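You operate a simulated robot arm through the tools that you are given. There is no shell and no other tool. Be economical: measure what you need, move in short steps, check, and stop when the job is done.

Carry out the task below with a simulated two-armed robot. There is one attempt and no reset: what you move stays moved.

## Task
Pick up the white cable with one hand, pass it to the other hand and put it on the green workbench.

Only the result counts: the job must be done as asked and must still hold three seconds after the hand-in. Knocking over, shifting, dropping, spilling or breaking anything else fails it.

## Robot
Two 6-joint arms with two-finger grippers on one trunk, on a base that drives. Base frame: it is fixed to the floor where the robot stands at the start and does not move with it; the origin is under the middle of the robot, x ahead of it, y to its left, z up; the surface under the hand at the start is at about z = 90. Readings come in cm, degrees, newtons and seconds.
The left shoulder is at the start at [7, 17.6, 98], the right one opposite. With the tool pointing down near the work surface each hand reaches from about 46 to 78 cm from the robot's upright axis, wherever it stands, measured 20 degrees to its own side. Places, roughly: green workbench [-10, 360, 80]. Payload 2.45 kg a hand.
The TCP of each hand is the grasp point between the finger pads, 2.6 cm short of the fingertips. In the tool frame z runs along the fingers and y along their closing line. Largest opening 9.6 cm; the body of the gripper starts 6.9 cm behind the TCP.
Orientation is that of the tool frame in the base frame, as a unit quaternion [x, y, z, w]. With the fingers straight down and closing along the base's y, the tool's x points along the base's -x, its y along +y and its z along -z.

## Interface
- The arms move only by the tool servo_tool. It takes "left_steps", "right_steps" or both (then of equal length, played together; a hand with none holds still); each is a list of rows, each an object of numbers (a shift or turn left out is 0, a gripper value left out holds the last): "dx", "dy", "dz": the shift along the base's x, y, z in cm; "rx", "ry", "rz": the turn, a rotation vector about the base's x, y, z in degrees. In form: [{"dx": .., "dy": .., "dz": .., "rx": .., "ry": .., "rz": ..}, ...]. A call has 1 to 10 rows; each row shifts and turns the commanded pose from where the row before left it. "left_hand" and "right_hand" are, for a hand that has rows, the opening, from 0 (shut) to 1 (fully open), set as the call begins (left out, the last holds). A row lasts 0.2 s, in which the tool goes at most 5 cm and 8.6 degrees; a call with a longer step from one row to the next is refused whole, and so is a gripper value outside its range. Where a pose cannot be reached the arm comes as near as it can. A force on the tool above 40 N (or 10 N above the force at the start of the call, whichever is more), or a blocked arm, ends the call early, and 0.2 s more pass. Each finger halts on what it meets, pressing with about 45 N; the grip force reading is that of the motor and also rises with nothing between the fingers. The clock runs only during rows and for 0.2 s after the last one: add rows that do not move to give the fingers time. The reply holds the time, the measured pose of the TCP, the force on the tool along the base axes, the opening and the grip force, in the units named above and with some noise, with the torque about the TCP (base axes, N m) and any sound that the robot's microphone picked up, and new pictures: "pictures" is both (left out), scene, wrist or none (wrist: the cameras of the hands that moved).
- Cameras (640 x 400 px; columns grow to the right, rows downward): "scene" is now at [15.25, 0.69, 133.09]; the picture's right is [0.21, -0.98, 0.00], its down [-0.32, -0.07, -0.94] and it looks along [0.92, 0.20, -0.33] (base axes); focal length 287 px, centre (320, 200). "left" rides on the left gripper at [8.2, -0.3, -9.8] in its tool frame; the picture's right is [0.04, 1.00, 0.00], its down [-0.73, 0.03, -0.68] and it looks along [-0.68, 0.03, 0.73] (tool axes); focal length 256 px, centre (320, 200). "right" rides on the right gripper at [8.2, 0.3, -9.8] in its tool frame; the picture's right is [-0.04, 1.00, 0.00], its down [-0.73, -0.03, -0.68] and it looks along [-0.68, -0.03, 0.73] (tool axes); focal length 256 px, centre (320, 200). There is no depth. A picture from a camera that has moved, and an enlarged one, comes with that camera's place and axes in the base frame and with its lens. The place of the scene camera against the robot may be out by one fixed shift of up to 2.5 cm in any direction.
- raise_lower(by): slides the trunk up (or, below 0, down) by that many cm; the arms and the scene camera ride with it, the base frame stays. It gives what a move gives, with no picture.
- steer(legs): drives the robot by 1 to 6 legs, each [ahead, left, turn to the left] in cm, cm and degrees, along the robot's own axes; the way and the turn of a leg run together, so that a leg with both is an arc; at most 150 cm and 180 degrees a leg. The arms and the cameras ride along, it lands a little off, and it stops where it bumps. It gives what a move gives, and a new picture of the scene camera.
- pan_tilt(pan, tilt): turns the head with the scene camera to pan (to the left, within 86 degrees either way) and tilt (down, from -29 to 69), counted from straight ahead of the robot. It gives what a move gives, and a new picture of the scene camera.
- enlarge(camera, box): a new picture of the part [left, top, right, bottom] of that camera's present view, enlarged. The clock stands still meanwhile.
- finish_job(): hands the job in; it is judged then, once.

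Work in short steps. Places have to be worked out from the pictures, the camera data and where the tool is seen: move nearer, look again, correct. Check each grasp and each placing, and mend what went wrong. You have 120 turns and 260 pictures in all, those below and enlarged ones among them. Open the grippers and draw the arms clear of the work before you hand the job in, unless the task says otherwise; then end with one line.

The tools are called after ">>>" as a command line: name --argument value ..., lists and objects as JSON in quotes. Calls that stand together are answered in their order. servo_tool: Moves the arms, as the interface text tells. Its arguments: {"type":"object","properties":{"left_steps":{"type":"array","items":{"type":"object","properties":{"dx":{"type":"number"},"dy":{"type":"number"},"dz":{"type":"number"},"rx":{"type":"number"},"ry":{"type":"number"},"rz":{"type":"number"}}}},"left_hand":{"type":"number"},"right_steps":{"type":"array","items":{"type":"object","properties":{"dx":{"type":"number"},"dy":{"type":"number"},"dz":{"type":"number"},"rx":{"type":"number"},"ry":{"type":"number"},"rz":{"type":"number"}}}},"right_hand":{"type":"number"},"pictures":{"type":"string","enum":["both","scene","wrist","none"]}},"required":[]} The other tools are called the same way: raise_lower (by) slides the trunk up or down; steer (legs) drives the base; pan_tilt (pan, tilt) turns the head that bears the scene camera; enlarge (camera, box) takes an enlarged picture of a part of a camera's view; finish_job () hands the job in.

At the start:

```text
time_s: 0.0
left_position: [57.06, 29.45, 122.94]
left_orientation: [0.0, 1.0, 0.0, 0.0]
left_ft_force: [-0.3, -0.2, -0.6]
left_moment: [-0.05, -0.01, 0.02]
left_gripper_width: 9.58
left_finger_force: 0.1
right_position: [60.0, -19.19, 119.37]
right_orientation: [-0.001, 1.0, 0.0, 0.0]
right_ft_force: [-0.6, -0.7, 0.0]
right_moment: [0.01, 0.0, -0.02]
right_gripper_width: 9.61
right_finger_force: 0.1
trunk travel left (down, up): [-46.5, 37.5]
robot x, y, heading: [-0.33, -0.27, -0.3]
head pan, tilt: [12.2, 19.2]
```

scene: 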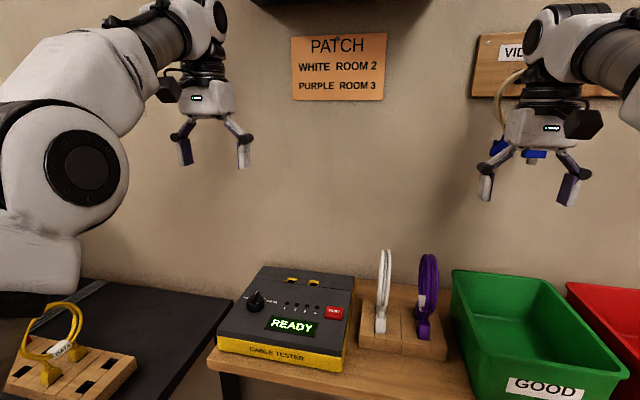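
right: 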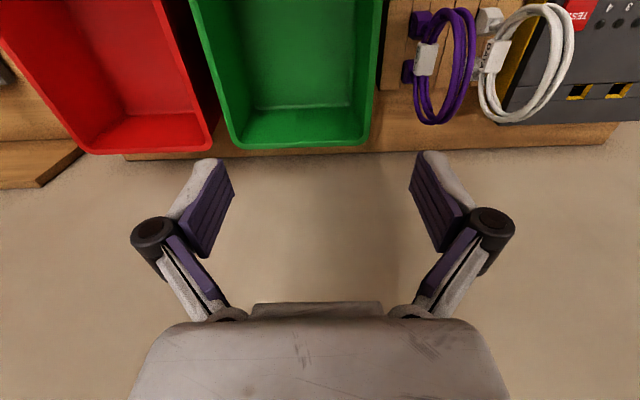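
left: 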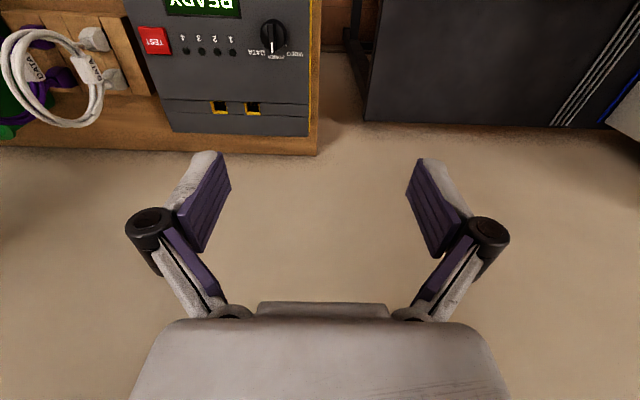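

The white cable stands in a wooden rack beside the tester. I enlarge the views to see how it is held.

>>> enlarge --camera "scene" --box '[340, 230, 460, 370]'

>>> enlarge --camera "right" --box '[380, 0, 640, 160]'

>>> enlarge --camera "left" --box '[0, 0, 200, 150]'

```text
2.86 times, centred on (400, 300) of scene
camera zoom: at [15.25, 0.69, 133.09], right [0.21, -0.98, 0.0], down [-0.32, -0.07, -0.94], along [0.92, 0.2, -0.33], focal length 819 px, centre (91, -86)
```

zoom: 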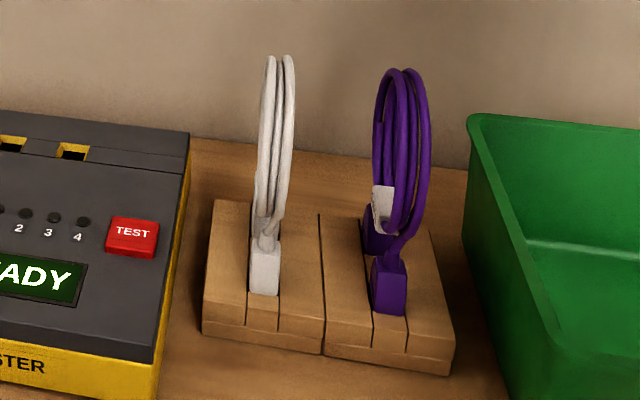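

```text
2.46 times, centred on (510, 80) of right
camera zoom: at [51.93, -18.82, 129.15], right [0.04, 1.0, 0.0], down [0.73, -0.03, 0.68], along [0.68, -0.03, -0.73], focal length 630 px, centre (-148, 495)
```

zoom: 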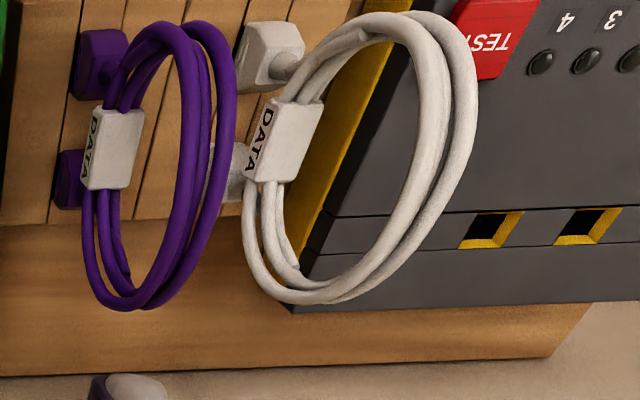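

```text
2.67 times, centred on (100, 75) of left
camera zoom: at [48.97, 29.16, 132.77], right [-0.04, 1.0, 0.0], down [0.73, 0.03, 0.68], along [0.68, 0.03, -0.73], focal length 683 px, centre (907, 533)
```

zoom: 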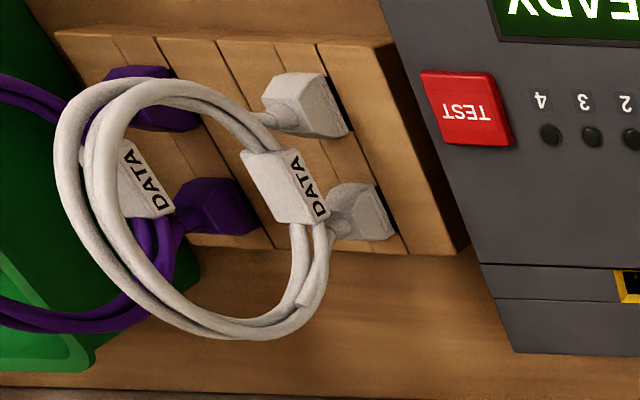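

White coil: a vertical ring in the x–z plane at y≈0, plugs near (57.6,0,94) and (62.7,0,94), top near z≈108. Before moving I look left toward the workbench to see the way.

>>> pan_tilt --pan 80 --tilt 15

>>> pan_tilt --pan 0 --tilt 35

```text
time_s: 1.4
left_position: [57.08, 29.5, 123.01]
left_orientation: [0.0, 1.0, 0.0, 0.0]
left_ft_force: [0.2, 0.3, 0.6]
left_moment: [0.0, 0.03, -0.02]
left_gripper_width: 9.58
left_finger_force: 0.0
right_position: [59.92, -19.12, 119.22]
right_orientation: [0.0, 1.0, 0.001, 0.0]
right_ft_force: [0.1, 0.0, -0.2]
right_moment: [-0.02, -0.01, -0.04]
right_gripper_width: 9.63
right_finger_force: 0.1
trunk travel left (down, up): [-46.5, 37.5]
robot x, y, heading: [0.46, 0.08, -0.3]
head pan, tilt: [80.0, 15.0]
camera scene: at [7.77, 7.92, 133.78], right [0.98, -0.17, 0.0], down [-0.05, -0.25, -0.97], along [0.17, 0.95, -0.26], focal length 287 px, centre (320, 200)
```

scene: 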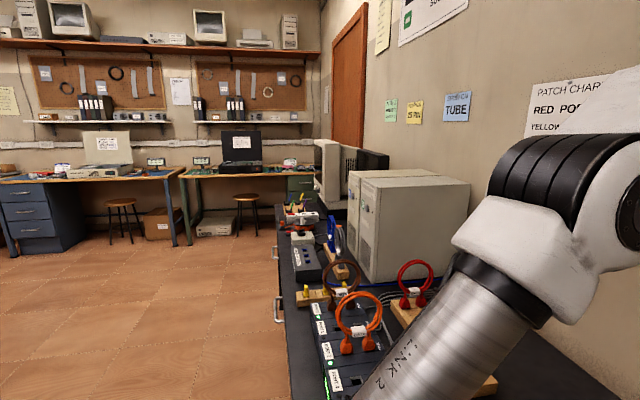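

```text
time_s: 2.9
left_position: [57.11, 29.41, 122.98]
left_orientation: [0.0, 1.0, 0.0, 0.0]
left_ft_force: [-0.1, 0.7, 0.2]
left_moment: [0.0, -0.02, 0.01]
left_gripper_width: 9.58
left_finger_force: 0.1
right_position: [60.04, -19.18, 119.29]
right_orientation: [0.0, 1.0, 0.0, 0.0]
right_ft_force: [-0.4, -0.4, -0.8]
right_moment: [0.01, 0.05, -0.02]
right_gripper_width: 9.6
right_finger_force: 0.0
trunk travel left (down, up): [-46.5, 37.5]
robot x, y, heading: [-0.0, -0.06, 0.0]
head pan, tilt: [0.0, 35.0]
camera scene: at [14.95, -1.27, 130.58], right [0.0, -1.0, 0.0], down [-0.57, 0.0, -0.82], along [0.82, 0.0, -0.57], focal length 287 px, centre (320, 200)
```

scene: 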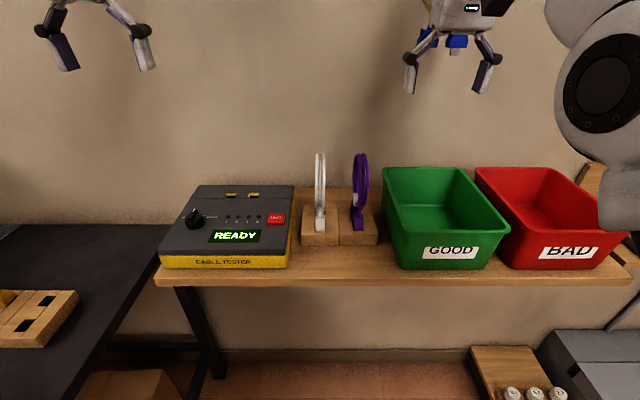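

The workbench with green legs is the far one to the left, and the floor between looks open once I back up. Now I bring the right hand above the white coil, half open so it clears the purple one.

>>> servo_tool --right_steps '[{"dy": 4}, {"dy": 4}, {"dy": 4}, {"dy": 4}, {"dy": 3.2}, {}]' --right_hand 0.55

```text
time_s: 4.3
left_position: [57.14, 29.48, 122.91]
left_orientation: [0.001, 1.0, 0.0, 0.0]
left_ft_force: [-0.6, 0.4, -0.8]
left_moment: [-0.02, 0.01, 0.03]
left_gripper_width: 9.61
left_finger_force: 0.0
right_position: [57.61, -2.35, 118.36]
right_orientation: [0.01, 1.0, 0.011, -0.001]
right_ft_force: [-0.8, -0.7, -0.2]
right_moment: [-0.04, 0.0, -0.01]
right_gripper_width: 5.26
right_finger_force: 0.1
right hand out of reach, approached as far as the arm can: row 3, 4, 5
trunk travel left (down, up): [-46.5, 37.5]
robot x, y, heading: [-0.42, 0.01, -0.0]
head pan, tilt: [0.0, 35.0]
camera scene: at [14.94, -1.24, 130.58], right [0.0, -1.0, 0.0], down [-0.57, 0.0, -0.82], along [0.82, 0.0, -0.57], focal length 287 px, centre (320, 200)
camera right: at [49.58, -2.17, 128.23], right [0.06, 1.0, 0.02], down [0.73, -0.06, 0.68], along [0.68, -0.02, -0.74], focal length 256 px, centre (320, 200)
```

scene: 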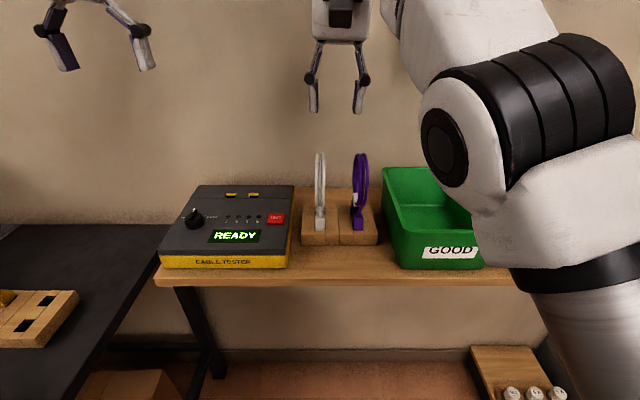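
right: 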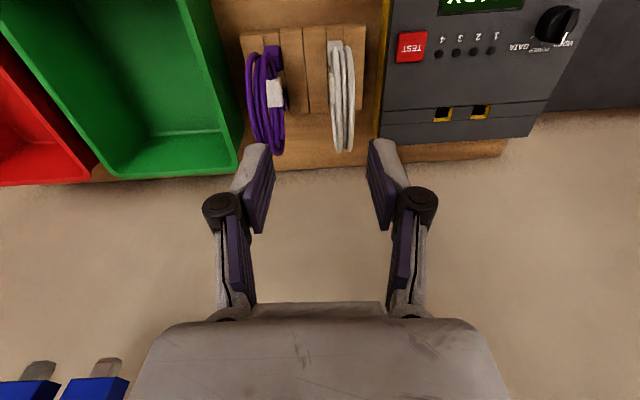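

The arm is at the edge of its reach here, so I drive 8 cm forward; the hands stay well above everything.

>>> steer --legs '[[8, 0, 0]]'

```text
time_s: 5.4
left_position: [65.12, 29.31, 122.94]
left_orientation: [0.0, 1.0, 0.0, -0.001]
left_ft_force: [0.6, -0.5, -0.4]
left_moment: [-0.01, 0.02, -0.01]
left_gripper_width: 9.6
left_finger_force: 0.0
right_position: [65.82, -2.42, 118.31]
right_orientation: [0.009, 1.0, 0.011, 0.0]
right_ft_force: [0.5, -0.4, -0.4]
right_moment: [-0.02, 0.04, -0.01]
right_gripper_width: 5.31
right_finger_force: 0.0
trunk travel left (down, up): [-46.5, 37.5]
robot x, y, heading: [7.64, 0.01, -0.2]
head pan, tilt: [0.0, 35.0]
camera scene: at [23.03, -1.28, 130.57], right [0.0, -1.0, 0.0], down [-0.57, 0.0, -0.82], along [0.82, 0.0, -0.57], focal length 287 px, centre (320, 200)
```

scene: 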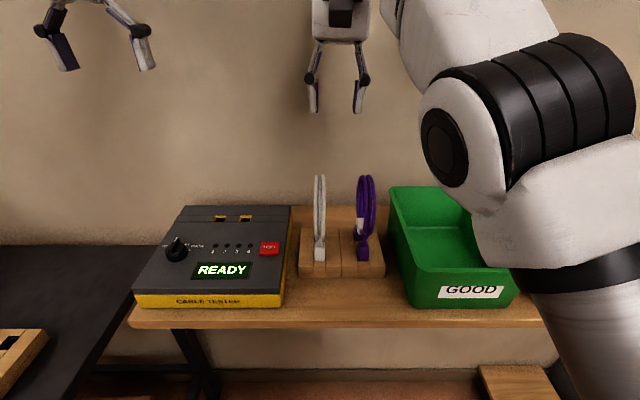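

Now I move the hand to above the coil centre (60.2, -0.2).

>>> servo_tool --right_steps '[{"dx": -2.8, "dy": 1.1}, {"dx": -2.8, "dy": 1.1}, {}]' --pictures "wrist"

```text
time_s: 6.4
left_position: [65.03, 29.38, 123.02]
left_orientation: [0.0, 1.0, 0.0, 0.0]
left_ft_force: [-1.2, 0.2, 0.6]
left_moment: [-0.04, 0.0, 0.0]
left_gripper_width: 9.59
left_finger_force: 0.0
right_position: [60.45, -3.0, 119.76]
right_orientation: [0.024, 0.999, 0.043, -0.002]
right_ft_force: [-0.2, -0.2, 0.2]
right_moment: [0.04, -0.02, 0.02]
right_gripper_width: 5.28
right_finger_force: 0.0
trunk travel left (down, up): [-46.5, 37.5]
robot x, y, heading: [7.61, 0.24, 0.1]
head pan, tilt: [0.0, 35.0]
stopped in row 3 (right hand): the arm was blocked; the commanded pose is now the measured one
camera right: at [52.43, -3.07, 129.72], right [0.09, 0.99, 0.09], down [0.73, -0.12, 0.67], along [0.67, 0.0, -0.74], focal length 256 px, centre (320, 200)
```

right: 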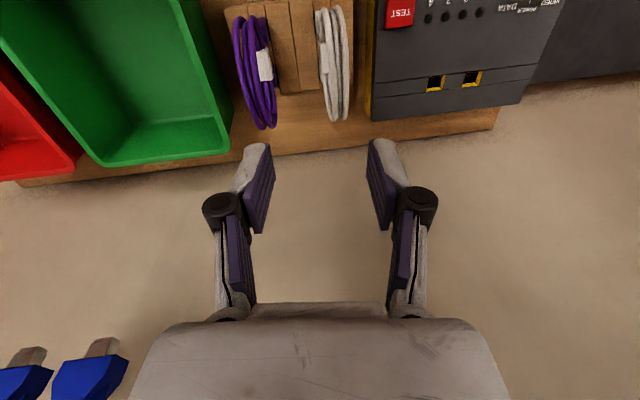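

The right arm is blocked reaching across to y≈0. It would be better to shift the robot right and pick with the left hand, so I return the right hand to its side and look right.

>>> servo_tool --right_steps '[{"dy": -4}, {"dy": -4}, {"dy": -4}, {"dy": -4}, {}]' --pictures "none"

>>> pan_tilt --pan -60 --tilt 40

>>> pan_tilt --pan 40 --tilt 45

```text
time_s: 7.6
left_position: [65.13, 29.51, 122.86]
left_orientation: [0.0, 1.0, -0.001, 0.0]
left_ft_force: [0.5, 0.4, 0.3]
left_moment: [-0.03, -0.03, 0.01]
left_gripper_width: 9.6
left_finger_force: 0.0
right_position: [60.78, -18.54, 119.28]
right_orientation: [0.023, 0.999, 0.041, -0.002]
right_ft_force: [-0.5, 0.1, -0.2]
right_moment: [-0.01, 0.03, 0.01]
right_gripper_width: 5.28
right_finger_force: 0.1
trunk travel left (down, up): [-46.5, 37.5]
robot x, y, heading: [8.17, -0.53, -0.1]
head pan, tilt: [0.0, 35.0]
```

```text
time_s: 8.9
left_position: [65.13, 29.47, 122.97]
left_orientation: [0.0, 1.0, 0.0, 0.0]
left_ft_force: [0.3, 0.8, -0.1]
left_moment: [-0.01, 0.01, 0.02]
left_gripper_width: 9.6
left_finger_force: 0.0
right_position: [60.79, -18.67, 119.27]
right_orientation: [0.023, 0.999, 0.041, -0.002]
right_ft_force: [-0.9, -1.4, 0.2]
right_moment: [0.0, -0.01, -0.02]
right_gripper_width: 5.26
right_finger_force: 0.0
trunk travel left (down, up): [-46.5, 37.5]
robot x, y, heading: [7.97, 0.08, 0.2]
head pan, tilt: [-60.0, 40.0]
camera scene: at [18.36, -8.65, 129.83], right [-0.87, -0.5, 0.0], down [-0.32, 0.56, -0.77], along [0.38, -0.66, -0.64], focal length 287 px, centre (320, 200)
```

scene: 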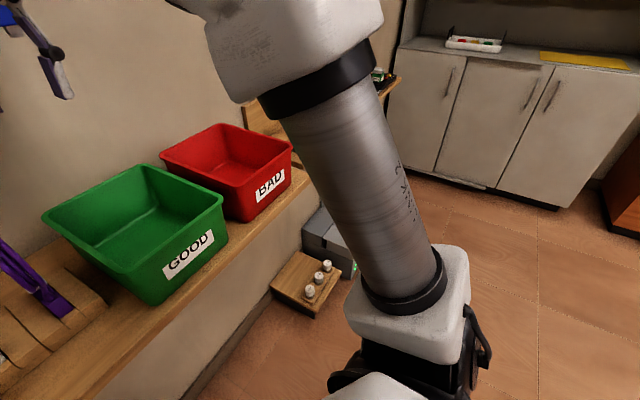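

```text
time_s: 10.6
left_position: [65.22, 29.46, 123.04]
left_orientation: [0.0, 1.0, 0.0, 0.001]
left_ft_force: [0.5, -0.5, 0.3]
left_moment: [0.0, 0.03, 0.04]
left_gripper_width: 9.6
left_finger_force: 0.0
right_position: [60.71, -18.75, 119.29]
right_orientation: [0.023, 0.999, 0.041, -0.003]
right_ft_force: [-0.2, -0.1, -0.5]
right_moment: [0.0, 0.0, 0.0]
right_gripper_width: 5.27
right_finger_force: 0.1
trunk travel left (down, up): [-46.5, 37.5]
robot x, y, heading: [8.06, -0.4, -0.2]
head pan, tilt: [40.0, 45.0]
camera scene: at [20.35, 3.93, 129.1], right [0.64, -0.77, 0.0], down [-0.54, -0.45, -0.71], along [0.54, 0.45, -0.71], focal length 287 px, centre (320, 200)
```

scene: 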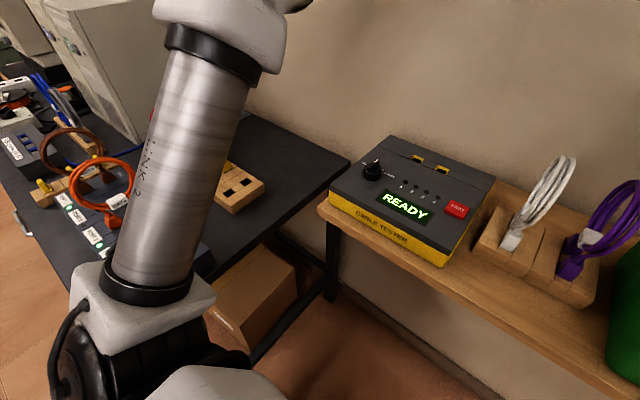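

The right side is free enough. I shift the robot 20 cm to the right so that the cable lies in the left hand's comfortable zone.

>>> steer --legs '[[0, -20, 0]]'

>>> pan_tilt --pan 10 --tilt 35

```text
time_s: 12.2
left_position: [65.11, 9.45, 123.01]
left_orientation: [0.001, 1.0, 0.0, -0.001]
left_ft_force: [0.4, 0.3, 0.3]
left_moment: [0.0, 0.01, 0.0]
left_gripper_width: 9.6
left_finger_force: 0.0
right_position: [60.69, -38.56, 119.31]
right_orientation: [0.024, 0.999, 0.041, -0.003]
right_ft_force: [-0.3, -0.1, 0.4]
right_moment: [0.01, 0.01, -0.01]
right_gripper_width: 5.29
right_finger_force: 0.0
trunk travel left (down, up): [-46.5, 37.5]
robot x, y, heading: [8.11, -19.85, -0.2]
head pan, tilt: [40.0, 45.0]
camera scene: at [20.32, -16.0, 129.1], right [0.64, -0.77, 0.0], down [-0.54, -0.45, -0.71], along [0.54, 0.45, -0.71], focal length 287 px, centre (320, 200)
```

scene: 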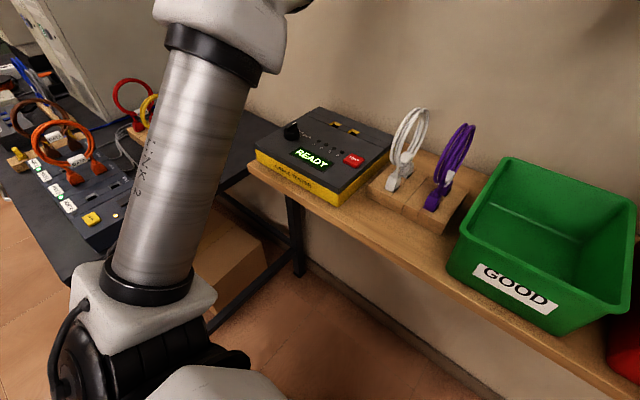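

```text
time_s: 13.2
left_position: [65.15, 9.43, 122.91]
left_orientation: [0.001, 1.0, 0.001, 0.0]
left_ft_force: [0.8, 0.5, 1.0]
left_moment: [-0.04, 0.01, -0.02]
left_gripper_width: 9.59
left_finger_force: 0.0
right_position: [60.74, -38.62, 119.33]
right_orientation: [0.024, 0.999, 0.041, -0.002]
right_ft_force: [0.1, -0.1, -0.2]
right_moment: [-0.01, 0.02, -0.01]
right_gripper_width: 5.28
right_finger_force: 0.0
trunk travel left (down, up): [-46.5, 37.5]
robot x, y, heading: [8.0, -19.76, -0.2]
head pan, tilt: [10.0, 35.0]
camera scene: at [22.76, -19.64, 130.58], right [0.17, -0.98, 0.0], down [-0.57, -0.1, -0.82], along [0.81, 0.14, -0.57], focal length 287 px, centre (320, 200)
```

scene: 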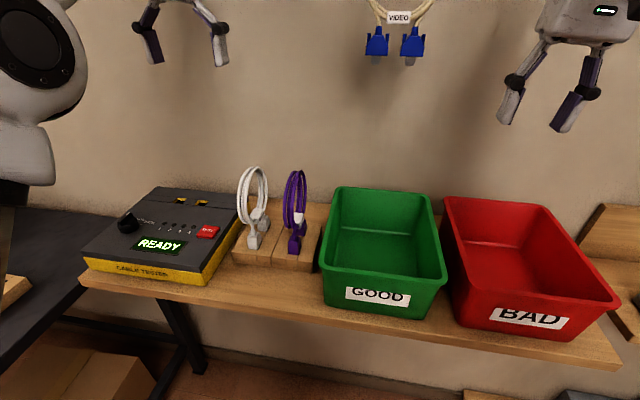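

Now I move the left hand above the white coil, partly closed, and look.

>>> servo_tool --left_steps '[{"dx": -2.5, "dy": -3}, {"dx": -2.5, "dy": -3.3}, {"dy": -3.3, "dz": -3}, {}]' --left_hand 0.55

```text
time_s: 14.2
left_position: [60.16, 0.03, 120.0]
left_orientation: [0.001, 1.0, -0.001, 0.0]
left_ft_force: [-0.9, 0.6, -0.5]
left_moment: [-0.04, 0.03, -0.01]
left_gripper_width: 5.26
left_finger_force: 0.0
right_position: [60.54, -38.54, 119.35]
right_orientation: [0.024, 0.999, 0.042, -0.002]
right_ft_force: [-1.3, 0.9, 0.5]
right_moment: [-0.01, -0.04, 0.01]
right_gripper_width: 5.27
right_finger_force: 0.1
trunk travel left (down, up): [-46.5, 37.5]
robot x, y, heading: [8.18, -20.13, -0.1]
head pan, tilt: [10.0, 35.0]
camera scene: at [22.68, -19.57, 130.59], right [0.17, -0.99, 0.0], down [-0.56, -0.1, -0.82], along [0.81, 0.14, -0.57], focal length 287 px, centre (320, 200)
camera left: at [52.0, -0.25, 129.82], right [-0.04, 1.0, 0.0], down [0.73, 0.03, 0.68], along [0.68, 0.03, -0.73], focal length 256 px, centre (320, 200)
```

scene: 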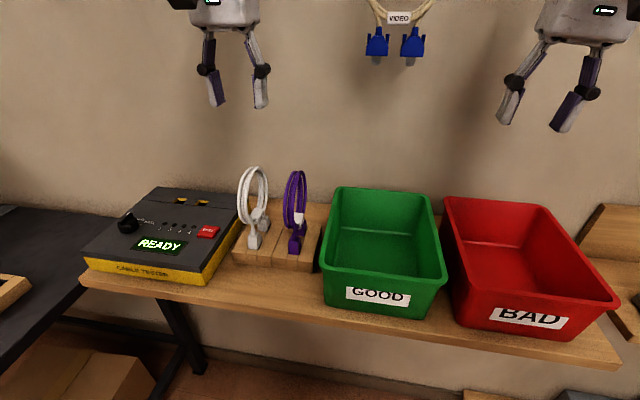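
left: 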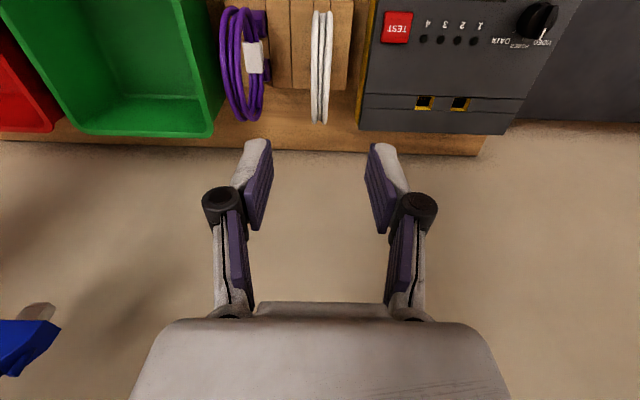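

The coil is centred between the fingers and seen edge-on. I go down to about z=110 and check.

>>> servo_tool --left_steps '[{"dz": -3}, {"dz": -3}, {"dz": -3}, {"dz": -1.5}, {}]'

>>> enlarge --camera "scene" --box '[170, 80, 340, 290]'

```text
time_s: 15.4
left_position: [60.09, -0.11, 109.45]
left_orientation: [0.0, 1.0, 0.0, 0.0]
left_ft_force: [-0.4, 0.7, 0.9]
left_moment: [-0.05, 0.0, -0.02]
left_gripper_width: 5.29
left_finger_force: 0.1
right_position: [60.8, -38.5, 119.25]
right_orientation: [0.023, 0.999, 0.041, -0.003]
right_ft_force: [0.4, -0.6, 0.2]
right_moment: [0.01, 0.02, 0.03]
right_gripper_width: 5.27
right_finger_force: 0.0
trunk travel left (down, up): [-46.5, 37.5]
robot x, y, heading: [8.22, -19.96, -0.3]
head pan, tilt: [10.0, 35.0]
camera scene: at [22.75, -19.67, 130.58], right [0.17, -0.99, 0.0], down [-0.57, -0.1, -0.82], along [0.81, 0.14, -0.57], focal length 287 px, centre (320, 200)
camera left: at [51.97, -0.29, 119.18], right [-0.04, 1.0, 0.0], down [0.73, 0.03, 0.68], along [0.68, 0.03, -0.73], focal length 256 px, centre (320, 200)
```

scene: 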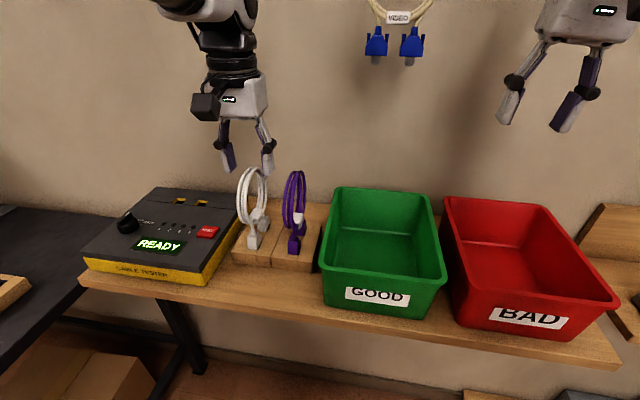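
left: 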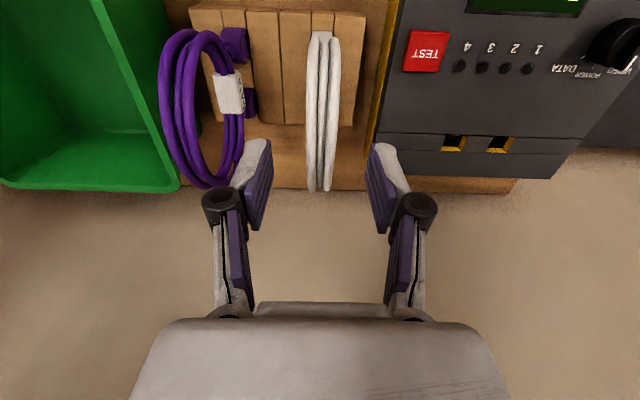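

```text
1.90 times, centred on (255, 185) of scene
camera zoom: at [22.75, -19.67, 130.58], right [0.17, -0.99, 0.0], down [-0.57, -0.1, -0.82], along [0.81, 0.14, -0.57], focal length 546 px, centre (444, 229)
```

zoom: 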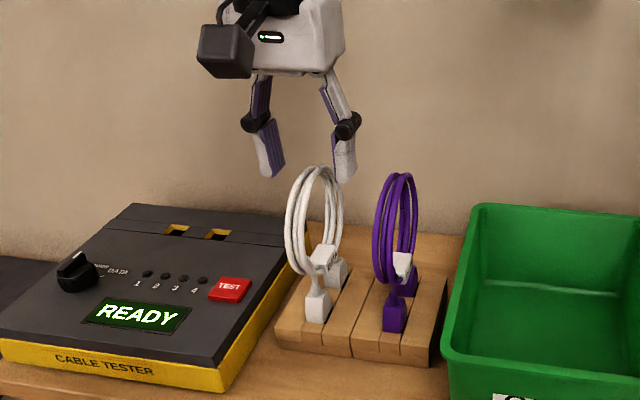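

The tips are just above the coil's top. I go 4.3 cm lower so the pads straddle the top strands.

>>> servo_tool --left_steps '[{"dz": -1.5}, {"dz": -1.5}, {"dz": -1.3}, {}]'

>>> enlarge --camera "scene" --box '[170, 80, 340, 290]'

```text
time_s: 16.4
left_position: [60.19, -0.09, 105.24]
left_orientation: [0.0, 1.0, 0.0, -0.001]
left_ft_force: [0.4, 0.6, 0.4]
left_moment: [0.0, 0.04, -0.03]
left_gripper_width: 5.29
left_finger_force: 0.1
right_position: [60.71, -38.63, 119.14]
right_orientation: [0.023, 0.999, 0.041, -0.003]
right_ft_force: [-0.1, 0.1, 0.0]
right_moment: [0.0, -0.01, 0.0]
right_gripper_width: 5.29
right_finger_force: 0.0
trunk travel left (down, up): [-46.5, 37.5]
robot x, y, heading: [8.04, -19.85, 0.1]
head pan, tilt: [10.0, 35.0]
camera scene: at [22.74, -19.67, 130.59], right [0.17, -0.99, 0.0], down [-0.57, -0.1, -0.82], along [0.81, 0.14, -0.57], focal length 287 px, centre (320, 200)
camera left: at [51.98, -0.27, 114.93], right [-0.04, 1.0, 0.0], down [0.73, 0.03, 0.68], along [0.68, 0.03, -0.73], focal length 256 px, centre (320, 200)
```

scene: 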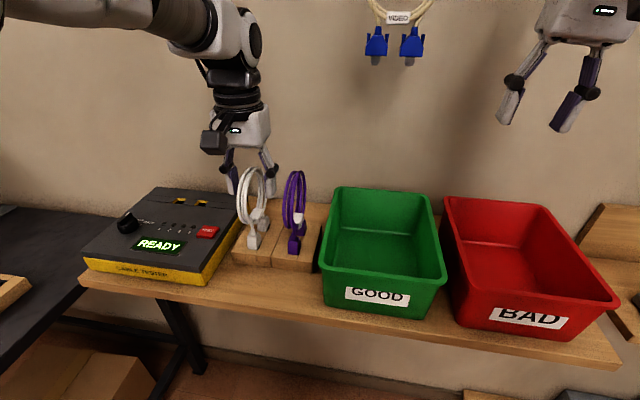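
left: 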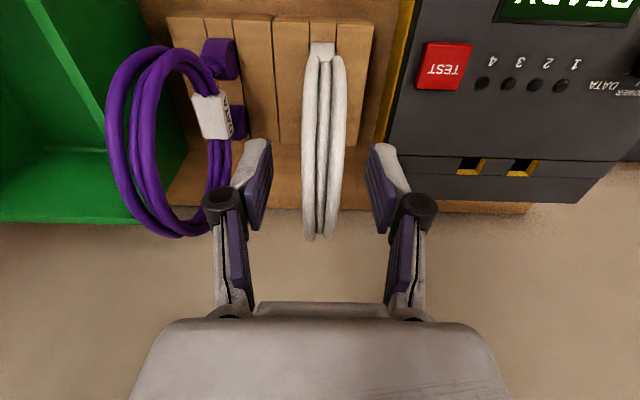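

```text
1.90 times, centred on (255, 185) of scene
camera zoom: at [22.74, -19.67, 130.59], right [0.17, -0.99, 0.0], down [-0.57, -0.1, -0.82], along [0.81, 0.14, -0.57], focal length 546 px, centre (444, 229)
```

zoom: 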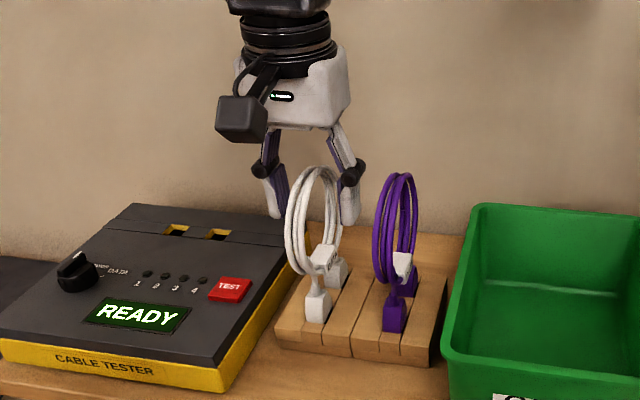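

The coil top lies between the pads. I close the left hand and check the width.

>>> servo_tool --left_steps '[{}, {}, {}, {}]' --left_hand 0

```text
time_s: 17.4
left_position: [60.24, -0.13, 105.18]
left_orientation: [0.001, 1.0, 0.0, 0.0]
left_ft_force: [-0.9, 0.0, -0.1]
left_moment: [0.03, 0.0, 0.01]
left_gripper_width: 1.56
left_finger_force: 39.6
right_position: [60.76, -38.51, 119.13]
right_orientation: [0.024, 0.999, 0.04, -0.003]
right_ft_force: [-0.5, -0.2, 0.5]
right_moment: [-0.03, -0.01, -0.04]
right_gripper_width: 5.28
right_finger_force: 0.1
trunk travel left (down, up): [-46.5, 37.5]
robot x, y, heading: [7.92, -19.94, -0.0]
head pan, tilt: [10.0, 35.0]
camera scene: at [22.76, -19.66, 130.58], right [0.17, -0.99, 0.0], down [-0.57, -0.1, -0.82], along [0.81, 0.14, -0.57], focal length 287 px, centre (320, 200)
camera left: at [52.0, -0.27, 114.94], right [-0.04, 1.0, 0.0], down [0.73, 0.03, 0.68], along [0.68, 0.03, -0.73], focal length 256 px, centre (320, 200)
```

scene: 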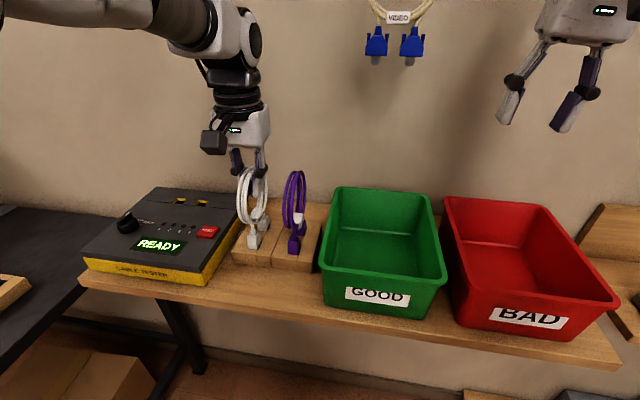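
left: 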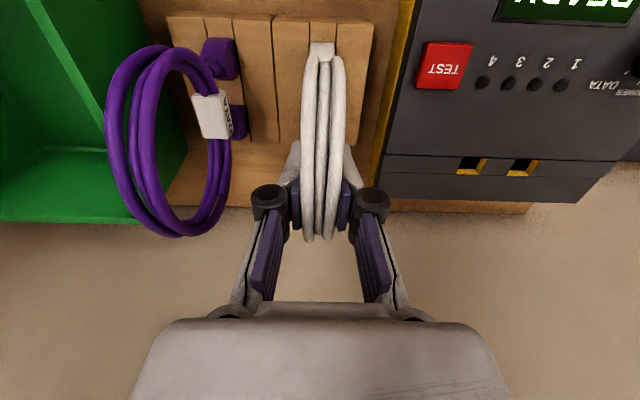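

It is gripped at 1.56 cm with 40 N. I lift slowly and check that the rack stays.

>>> servo_tool --left_steps '[{"dz": 1}, {"dz": 1}, {"dz": 1}, {"dz": 1}, {}]'

```text
time_s: 18.6
left_position: [59.97, -0.24, 109.14]
left_orientation: [0.0, 1.0, 0.001, 0.0]
left_ft_force: [0.7, -0.2, -0.5]
left_moment: [0.0, 0.02, 0.0]
left_gripper_width: 1.66
left_finger_force: 39.6
right_position: [60.67, -38.56, 119.28]
right_orientation: [0.023, 0.999, 0.041, -0.002]
right_ft_force: [-0.3, -0.1, 1.1]
right_moment: [0.03, 0.02, 0.01]
right_gripper_width: 5.3
right_finger_force: 0.1
trunk travel left (down, up): [-46.5, 37.5]
robot x, y, heading: [7.8, -19.99, -0.1]
head pan, tilt: [10.0, 35.0]
camera scene: at [22.78, -19.65, 130.58], right [0.17, -0.99, 0.0], down [-0.57, -0.1, -0.82], along [0.81, 0.14, -0.57], focal length 287 px, centre (320, 200)
camera left: at [51.94, -0.46, 118.97], right [-0.04, 1.0, 0.0], down [0.73, 0.03, 0.68], along [0.68, 0.03, -0.73], focal length 256 px, centre (320, 200)
```

scene: 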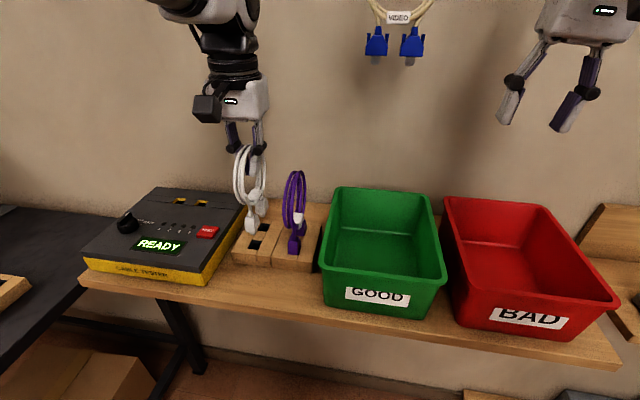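
left: 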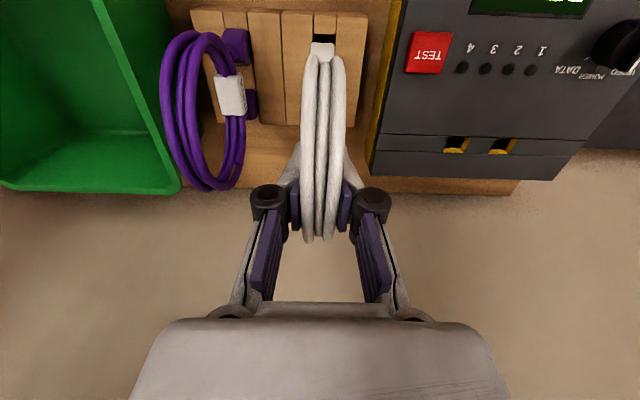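

It came free and the rack stayed. I lift it well clear.

>>> servo_tool --left_steps '[{"dz": 3}, {"dz": 3}, {"dz": 3}, {"dz": 3}, {}]' --right_steps '[{"rx": 0}, {}, {}, {}, {}]' --pictures "scene"

>>> pan_tilt --pan -84 --tilt 25

>>> pan_tilt --pan 84 --tilt 25

```text
time_s: 19.8
left_position: [60.15, -0.23, 121.06]
left_orientation: [0.0, 1.0, 0.0, 0.0]
left_ft_force: [0.0, 0.1, -2.0]
left_moment: [0.0, 0.02, 0.01]
left_gripper_width: 1.71
left_finger_force: 38.6
right_position: [60.72, -38.56, 119.25]
right_orientation: [0.023, 0.999, 0.041, -0.002]
right_ft_force: [-0.1, -0.3, -1.0]
right_moment: [0.02, 0.02, 0.0]
right_gripper_width: 5.29
right_finger_force: 0.1
trunk travel left (down, up): [-46.5, 37.5]
robot x, y, heading: [7.96, -19.68, -0.2]
head pan, tilt: [10.0, 35.0]
camera scene: at [22.76, -19.65, 130.58], right [0.17, -0.99, 0.0], down [-0.57, -0.1, -0.82], along [0.81, 0.14, -0.57], focal length 287 px, centre (320, 200)
```

scene: 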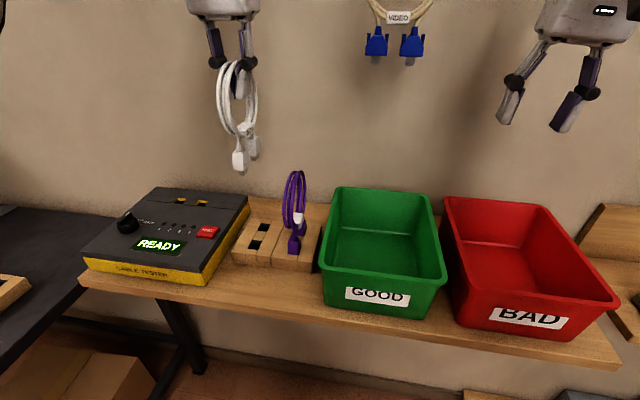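

```text
time_s: 21.5
left_position: [60.06, -0.06, 121.05]
left_orientation: [0.002, 1.0, 0.0, 0.0]
left_ft_force: [-0.5, 0.0, -0.2]
left_moment: [0.01, -0.01, -0.02]
left_gripper_width: 1.7
left_finger_force: 38.4
right_position: [60.72, -38.57, 119.21]
right_orientation: [0.024, 0.999, 0.041, -0.003]
right_ft_force: [-0.3, -0.2, 0.5]
right_moment: [0.01, 0.02, -0.01]
right_gripper_width: 5.26
right_finger_force: 0.1
trunk travel left (down, up): [-46.5, 37.5]
robot x, y, heading: [8.12, -20.05, -0.1]
head pan, tilt: [-84.0, 25.0]
camera scene: at [15.04, -30.33, 132.16], right [-0.99, -0.1, 0.0], down [-0.04, 0.42, -0.91], along [0.09, -0.9, -0.42], focal length 287 px, centre (320, 200)
```

scene: 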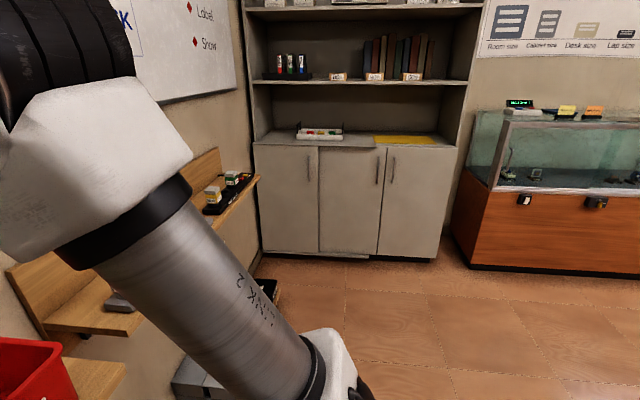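

```text
time_s: 24.0
left_position: [60.04, -0.15, 121.08]
left_orientation: [0.001, 1.0, -0.001, 0.0]
left_ft_force: [0.3, -0.2, -1.1]
left_moment: [0.01, 0.01, -0.01]
left_gripper_width: 1.68
left_finger_force: 39.1
right_position: [60.65, -38.61, 119.22]
right_orientation: [0.023, 0.999, 0.041, -0.003]
right_ft_force: [0.9, -0.4, 0.1]
right_moment: [0.0, 0.0, -0.01]
right_gripper_width: 5.27
right_finger_force: 0.0
trunk travel left (down, up): [-46.5, 37.5]
robot x, y, heading: [7.99, -19.9, -0.0]
head pan, tilt: [84.0, 25.0]
camera scene: at [15.07, -12.01, 132.16], right [0.99, -0.11, 0.0], down [-0.05, -0.42, -0.91], along [0.1, 0.9, -0.42], focal length 287 px, centre (320, 200)
```

scene: 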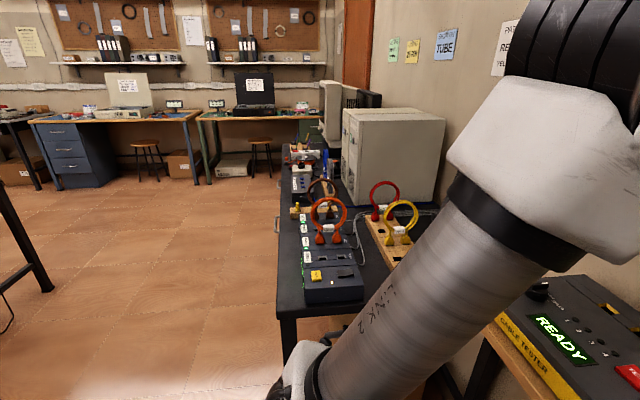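

The cable hangs nicely and the floor behind-left is open. I back off 65 cm before the handover.

>>> steer --legs '[[-65, 0, 0]]'

>>> pan_tilt --pan 0 --tilt 15

```text
time_s: 27.6
left_position: [-5.45, 0.03, 121.04]
left_orientation: [-0.001, 1.0, 0.0, 0.0]
left_ft_force: [-0.3, -0.2, -0.5]
left_moment: [0.02, -0.02, -0.03]
left_gripper_width: 1.68
left_finger_force: 38.6
right_position: [-4.63, -38.47, 119.29]
right_orientation: [0.022, 0.999, 0.041, -0.001]
right_ft_force: [-0.4, -0.2, -0.1]
right_moment: [0.0, -0.01, 0.01]
right_gripper_width: 5.29
right_finger_force: 0.2
trunk travel left (down, up): [-46.5, 37.5]
robot x, y, heading: [-57.72, -20.12, 0.2]
head pan, tilt: [84.0, 25.0]
camera scene: at [-50.42, -11.98, 132.16], right [0.99, -0.1, 0.0], down [-0.04, -0.42, -0.91], along [0.09, 0.9, -0.42], focal length 287 px, centre (320, 200)
```

scene: 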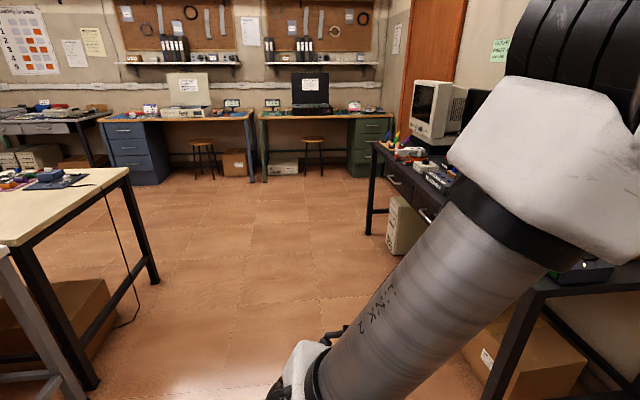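

```text
time_s: 29.2
left_position: [-5.44, 0.02, 121.06]
left_orientation: [0.0, 1.0, 0.0, 0.0]
left_ft_force: [-0.7, 0.2, -0.3]
left_moment: [0.02, -0.02, 0.02]
left_gripper_width: 1.66
left_finger_force: 38.5
right_position: [-4.65, -38.37, 119.3]
right_orientation: [0.022, 0.999, 0.041, -0.003]
right_ft_force: [-0.2, -0.8, 0.3]
right_moment: [-0.01, 0.0, 0.03]
right_gripper_width: 5.27
right_finger_force: 0.0
trunk travel left (down, up): [-46.5, 37.5]
robot x, y, heading: [-57.32, -20.02, 0.3]
head pan, tilt: [0.0, 15.0]
camera scene: at [-42.01, -21.12, 133.78], right [0.0, -1.0, 0.0], down [-0.26, 0.0, -0.97], along [0.97, 0.0, -0.26], focal length 287 px, centre (320, 200)
```

scene: 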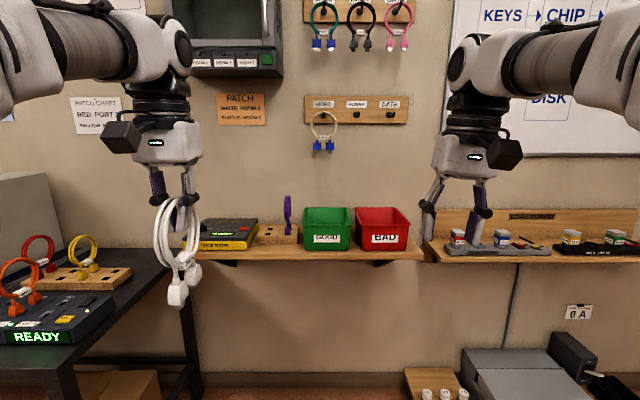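

Now I prepare the handover in free air: I turn the left hand −85° about the vertical so the coil plane faces across the robot.

>>> servo_tool --left_steps '[{"rz": -8.5}, {"rz": -8.5}, {"rz": -8.5}, {"rz": -8.5}, {"rz": -8.5}, {"rz": -8.5}, {"rz": -8.5}, {"rz": -8.5}, {"rz": -8.5}, {"rz": -8.5}]' --right_steps '[{"rz": 8.5}, {"rz": 8.5}, {"rz": 8.5}, {"rz": 8.5}, {"rz": 8.5}, {"rz": 8.5}, {"rz": 8.5}, {"rz": 8.5}, {"rz": 8.5}, {"rz": 8.5}]' --right_hand 0.6

```text
time_s: 31.4
left_position: [-5.39, 0.06, 121.01]
left_orientation: [0.675, 0.737, 0.0, -0.001]
left_ft_force: [-0.3, 0.9, -0.5]
left_moment: [0.0, 0.0, 0.0]
left_gripper_width: 1.64
left_finger_force: 39.1
right_position: [-4.68, -38.29, 119.24]
right_orientation: [-0.659, 0.751, 0.028, -0.03]
right_ft_force: [-1.0, 0.9, -0.4]
right_moment: [-0.04, -0.02, 0.0]
right_gripper_width: 5.79
right_finger_force: 0.1
trunk travel left (down, up): [-46.5, 37.5]
robot x, y, heading: [-57.11, -19.62, -0.0]
head pan, tilt: [0.0, 15.0]
camera scene: at [-42.0, -21.11, 133.78], right [0.0, -1.0, 0.0], down [-0.26, 0.0, -0.97], along [0.97, 0.0, -0.26], focal length 287 px, centre (320, 200)
camera right: at [-5.12, -46.44, 129.23], right [-0.98, 0.17, 0.08], down [0.18, 0.72, 0.67], along [0.05, 0.67, -0.74], focal length 256 px, centre (320, 200)
camera left: at [-6.37, 8.19, 130.86], right [0.99, 0.13, 0.0], down [0.09, -0.73, 0.68], along [0.09, -0.67, -0.73], focal length 256 px, centre (320, 200)
```

scene: 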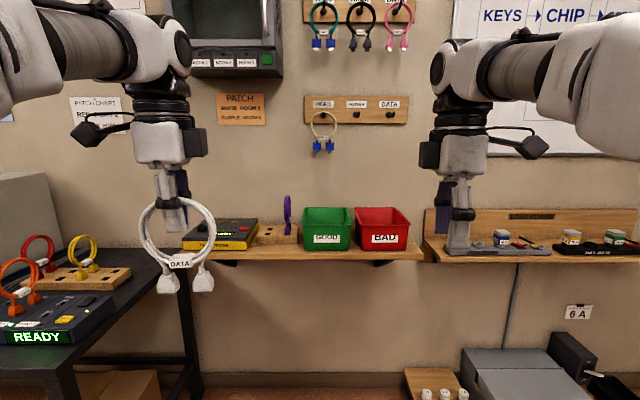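
right: 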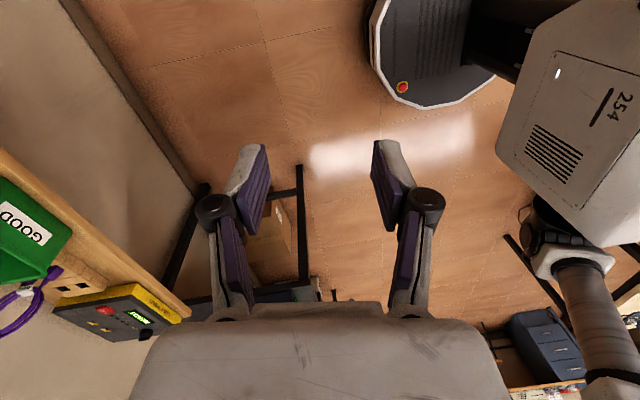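
left: 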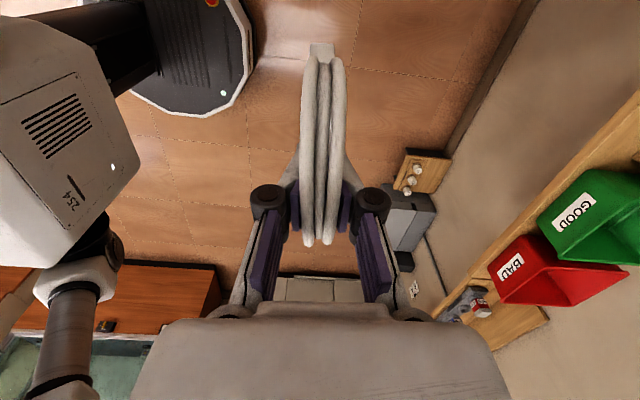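

Both wrists turned well. Now I square them up and tilt each by 45° so that the fingers point down and inward, bringing the left hand to the centre.

>>> servo_tool --left_steps '[{"rz": -5, "dx": -0.8}, {"dx": -0.8, "dz": -1}, {"rx": -7.5, "dy": -3}, {"rx": -7.5, "dy": -3}, {"rx": -7.5, "dy": -3}, {"rx": -7.5, "dy": -3}, {"rx": -7.5, "dy": -3}, {"rx": -7.5, "dy": -3, "dz": -1}, {}]' --right_steps '[{"rz": 5, "ry": -4.7}, {"rz": 2.6, "dx": -2}, {"rx": 7.5}, {"rx": 7.5}, {"rx": 7.5}, {"rx": 7.5}, {"rx": 7.5}, {"rx": 7.5}, {}]'

```text
time_s: 33.4
left_position: [-6.88, -17.78, 119.21]
left_orientation: [0.652, 0.654, -0.271, 0.271]
left_ft_force: [0.3, 0.5, -1.8]
left_moment: [0.04, 0.02, -0.01]
left_gripper_width: 1.66
left_finger_force: 39.2
right_position: [-6.61, -38.29, 119.3]
right_orientation: [0.654, -0.653, -0.27, -0.27]
right_ft_force: [0.0, 1.3, 0.7]
right_moment: [-0.02, -0.04, 0.0]
right_gripper_width: 5.77
right_finger_force: 0.0
trunk travel left (down, up): [-46.5, 37.5]
robot x, y, heading: [-57.52, -19.83, 0.0]
head pan, tilt: [0.0, 15.0]
camera scene: at [-42.04, -21.01, 133.79], right [0.0, -1.0, 0.0], down [-0.26, 0.0, -0.97], along [0.97, 0.0, -0.26], focal length 287 px, centre (320, 200)
camera right: at [-6.85, -51.01, 120.54], right [-1.0, 0.03, 0.03], down [0.03, 0.04, 1.0], along [0.03, 1.0, -0.04], focal length 256 px, centre (320, 200)
camera left: at [-7.27, -5.03, 120.22], right [1.0, 0.03, -0.03], down [0.03, -0.04, 1.0], along [0.03, -1.0, -0.04], focal length 256 px, centre (320, 200)
```

scene: 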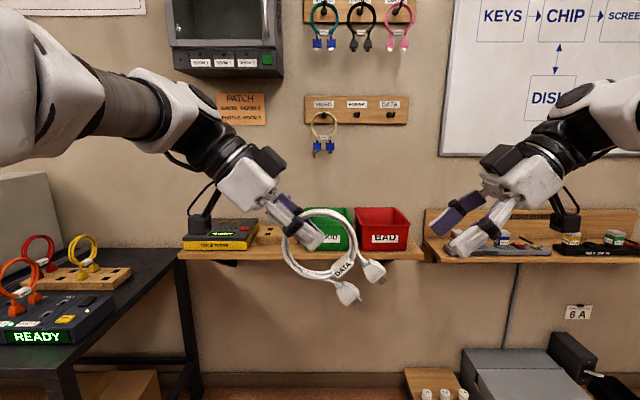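
right: 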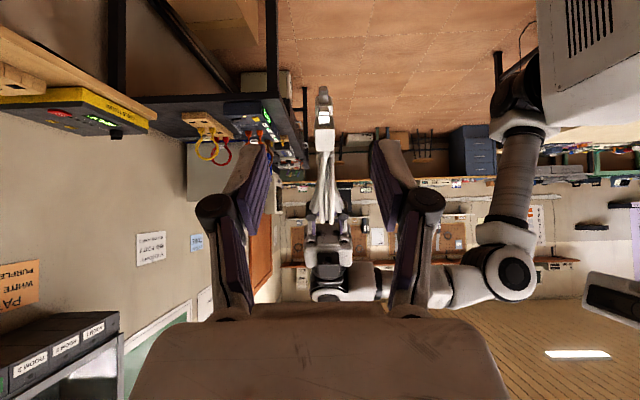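
left: 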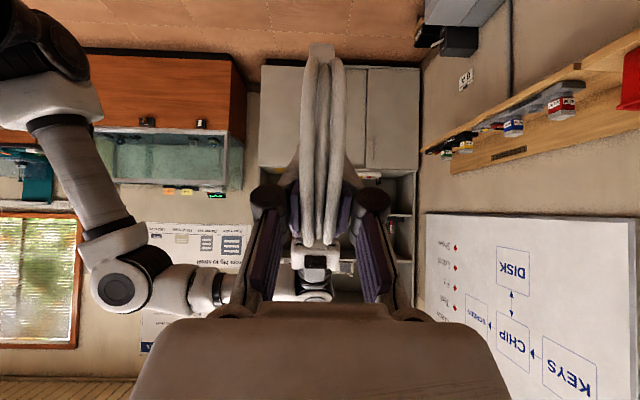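

Ideal geometry: coil centre about (-6.9,-20,117.7), right hand facing its upper right side. I move the right hand to a pre-grasp about 8 cm off along its finger line.

>>> servo_tool --right_steps '[{"dz": 4}, {"dz": 4, "dy": 1}, {"dy": 4, "dx": -0.2}, {"dy": 4}, {}]'

```text
time_s: 34.6
left_position: [-6.94, -18.07, 119.06]
left_orientation: [0.653, 0.654, -0.271, 0.269]
left_ft_force: [-0.1, -0.6, -1.4]
left_moment: [0.05, 0.0, 0.0]
left_gripper_width: 1.64
left_finger_force: 38.3
right_position: [-6.81, -29.32, 127.27]
right_orientation: [0.654, -0.653, -0.272, -0.27]
right_ft_force: [-0.5, -0.6, -0.1]
right_moment: [0.03, 0.01, -0.01]
right_gripper_width: 5.76
right_finger_force: 0.0
trunk travel left (down, up): [-46.5, 37.5]
robot x, y, heading: [-57.4, -19.88, 0.0]
head pan, tilt: [0.0, 15.0]
camera scene: at [-42.0, -21.27, 133.78], right [0.0, -1.0, 0.0], down [-0.26, 0.0, -0.97], along [0.97, 0.0, -0.26], focal length 287 px, centre (320, 200)
camera right: at [-7.0, -42.06, 128.53], right [-1.0, 0.03, 0.03], down [0.03, 0.04, 1.0], along [0.03, 1.0, -0.04], focal length 256 px, centre (320, 200)
```

scene: 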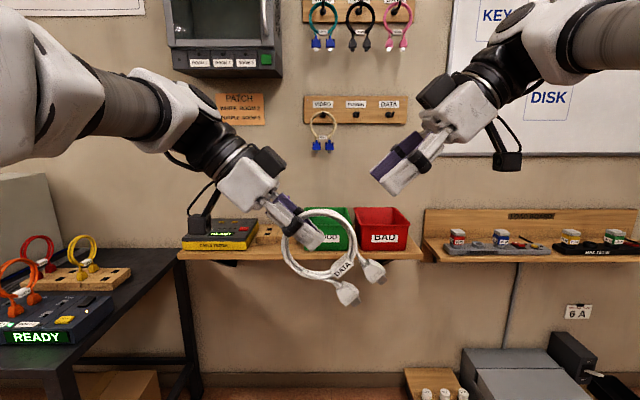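
right: 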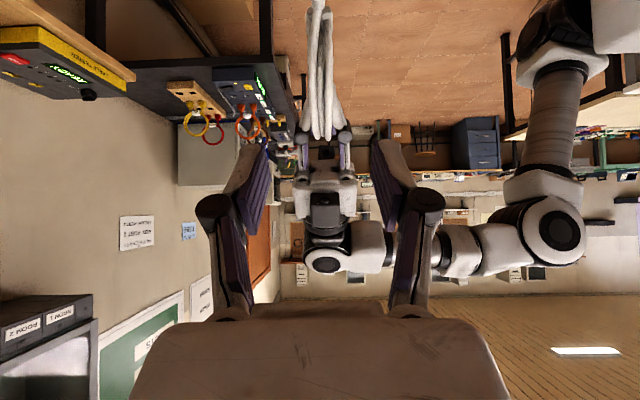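

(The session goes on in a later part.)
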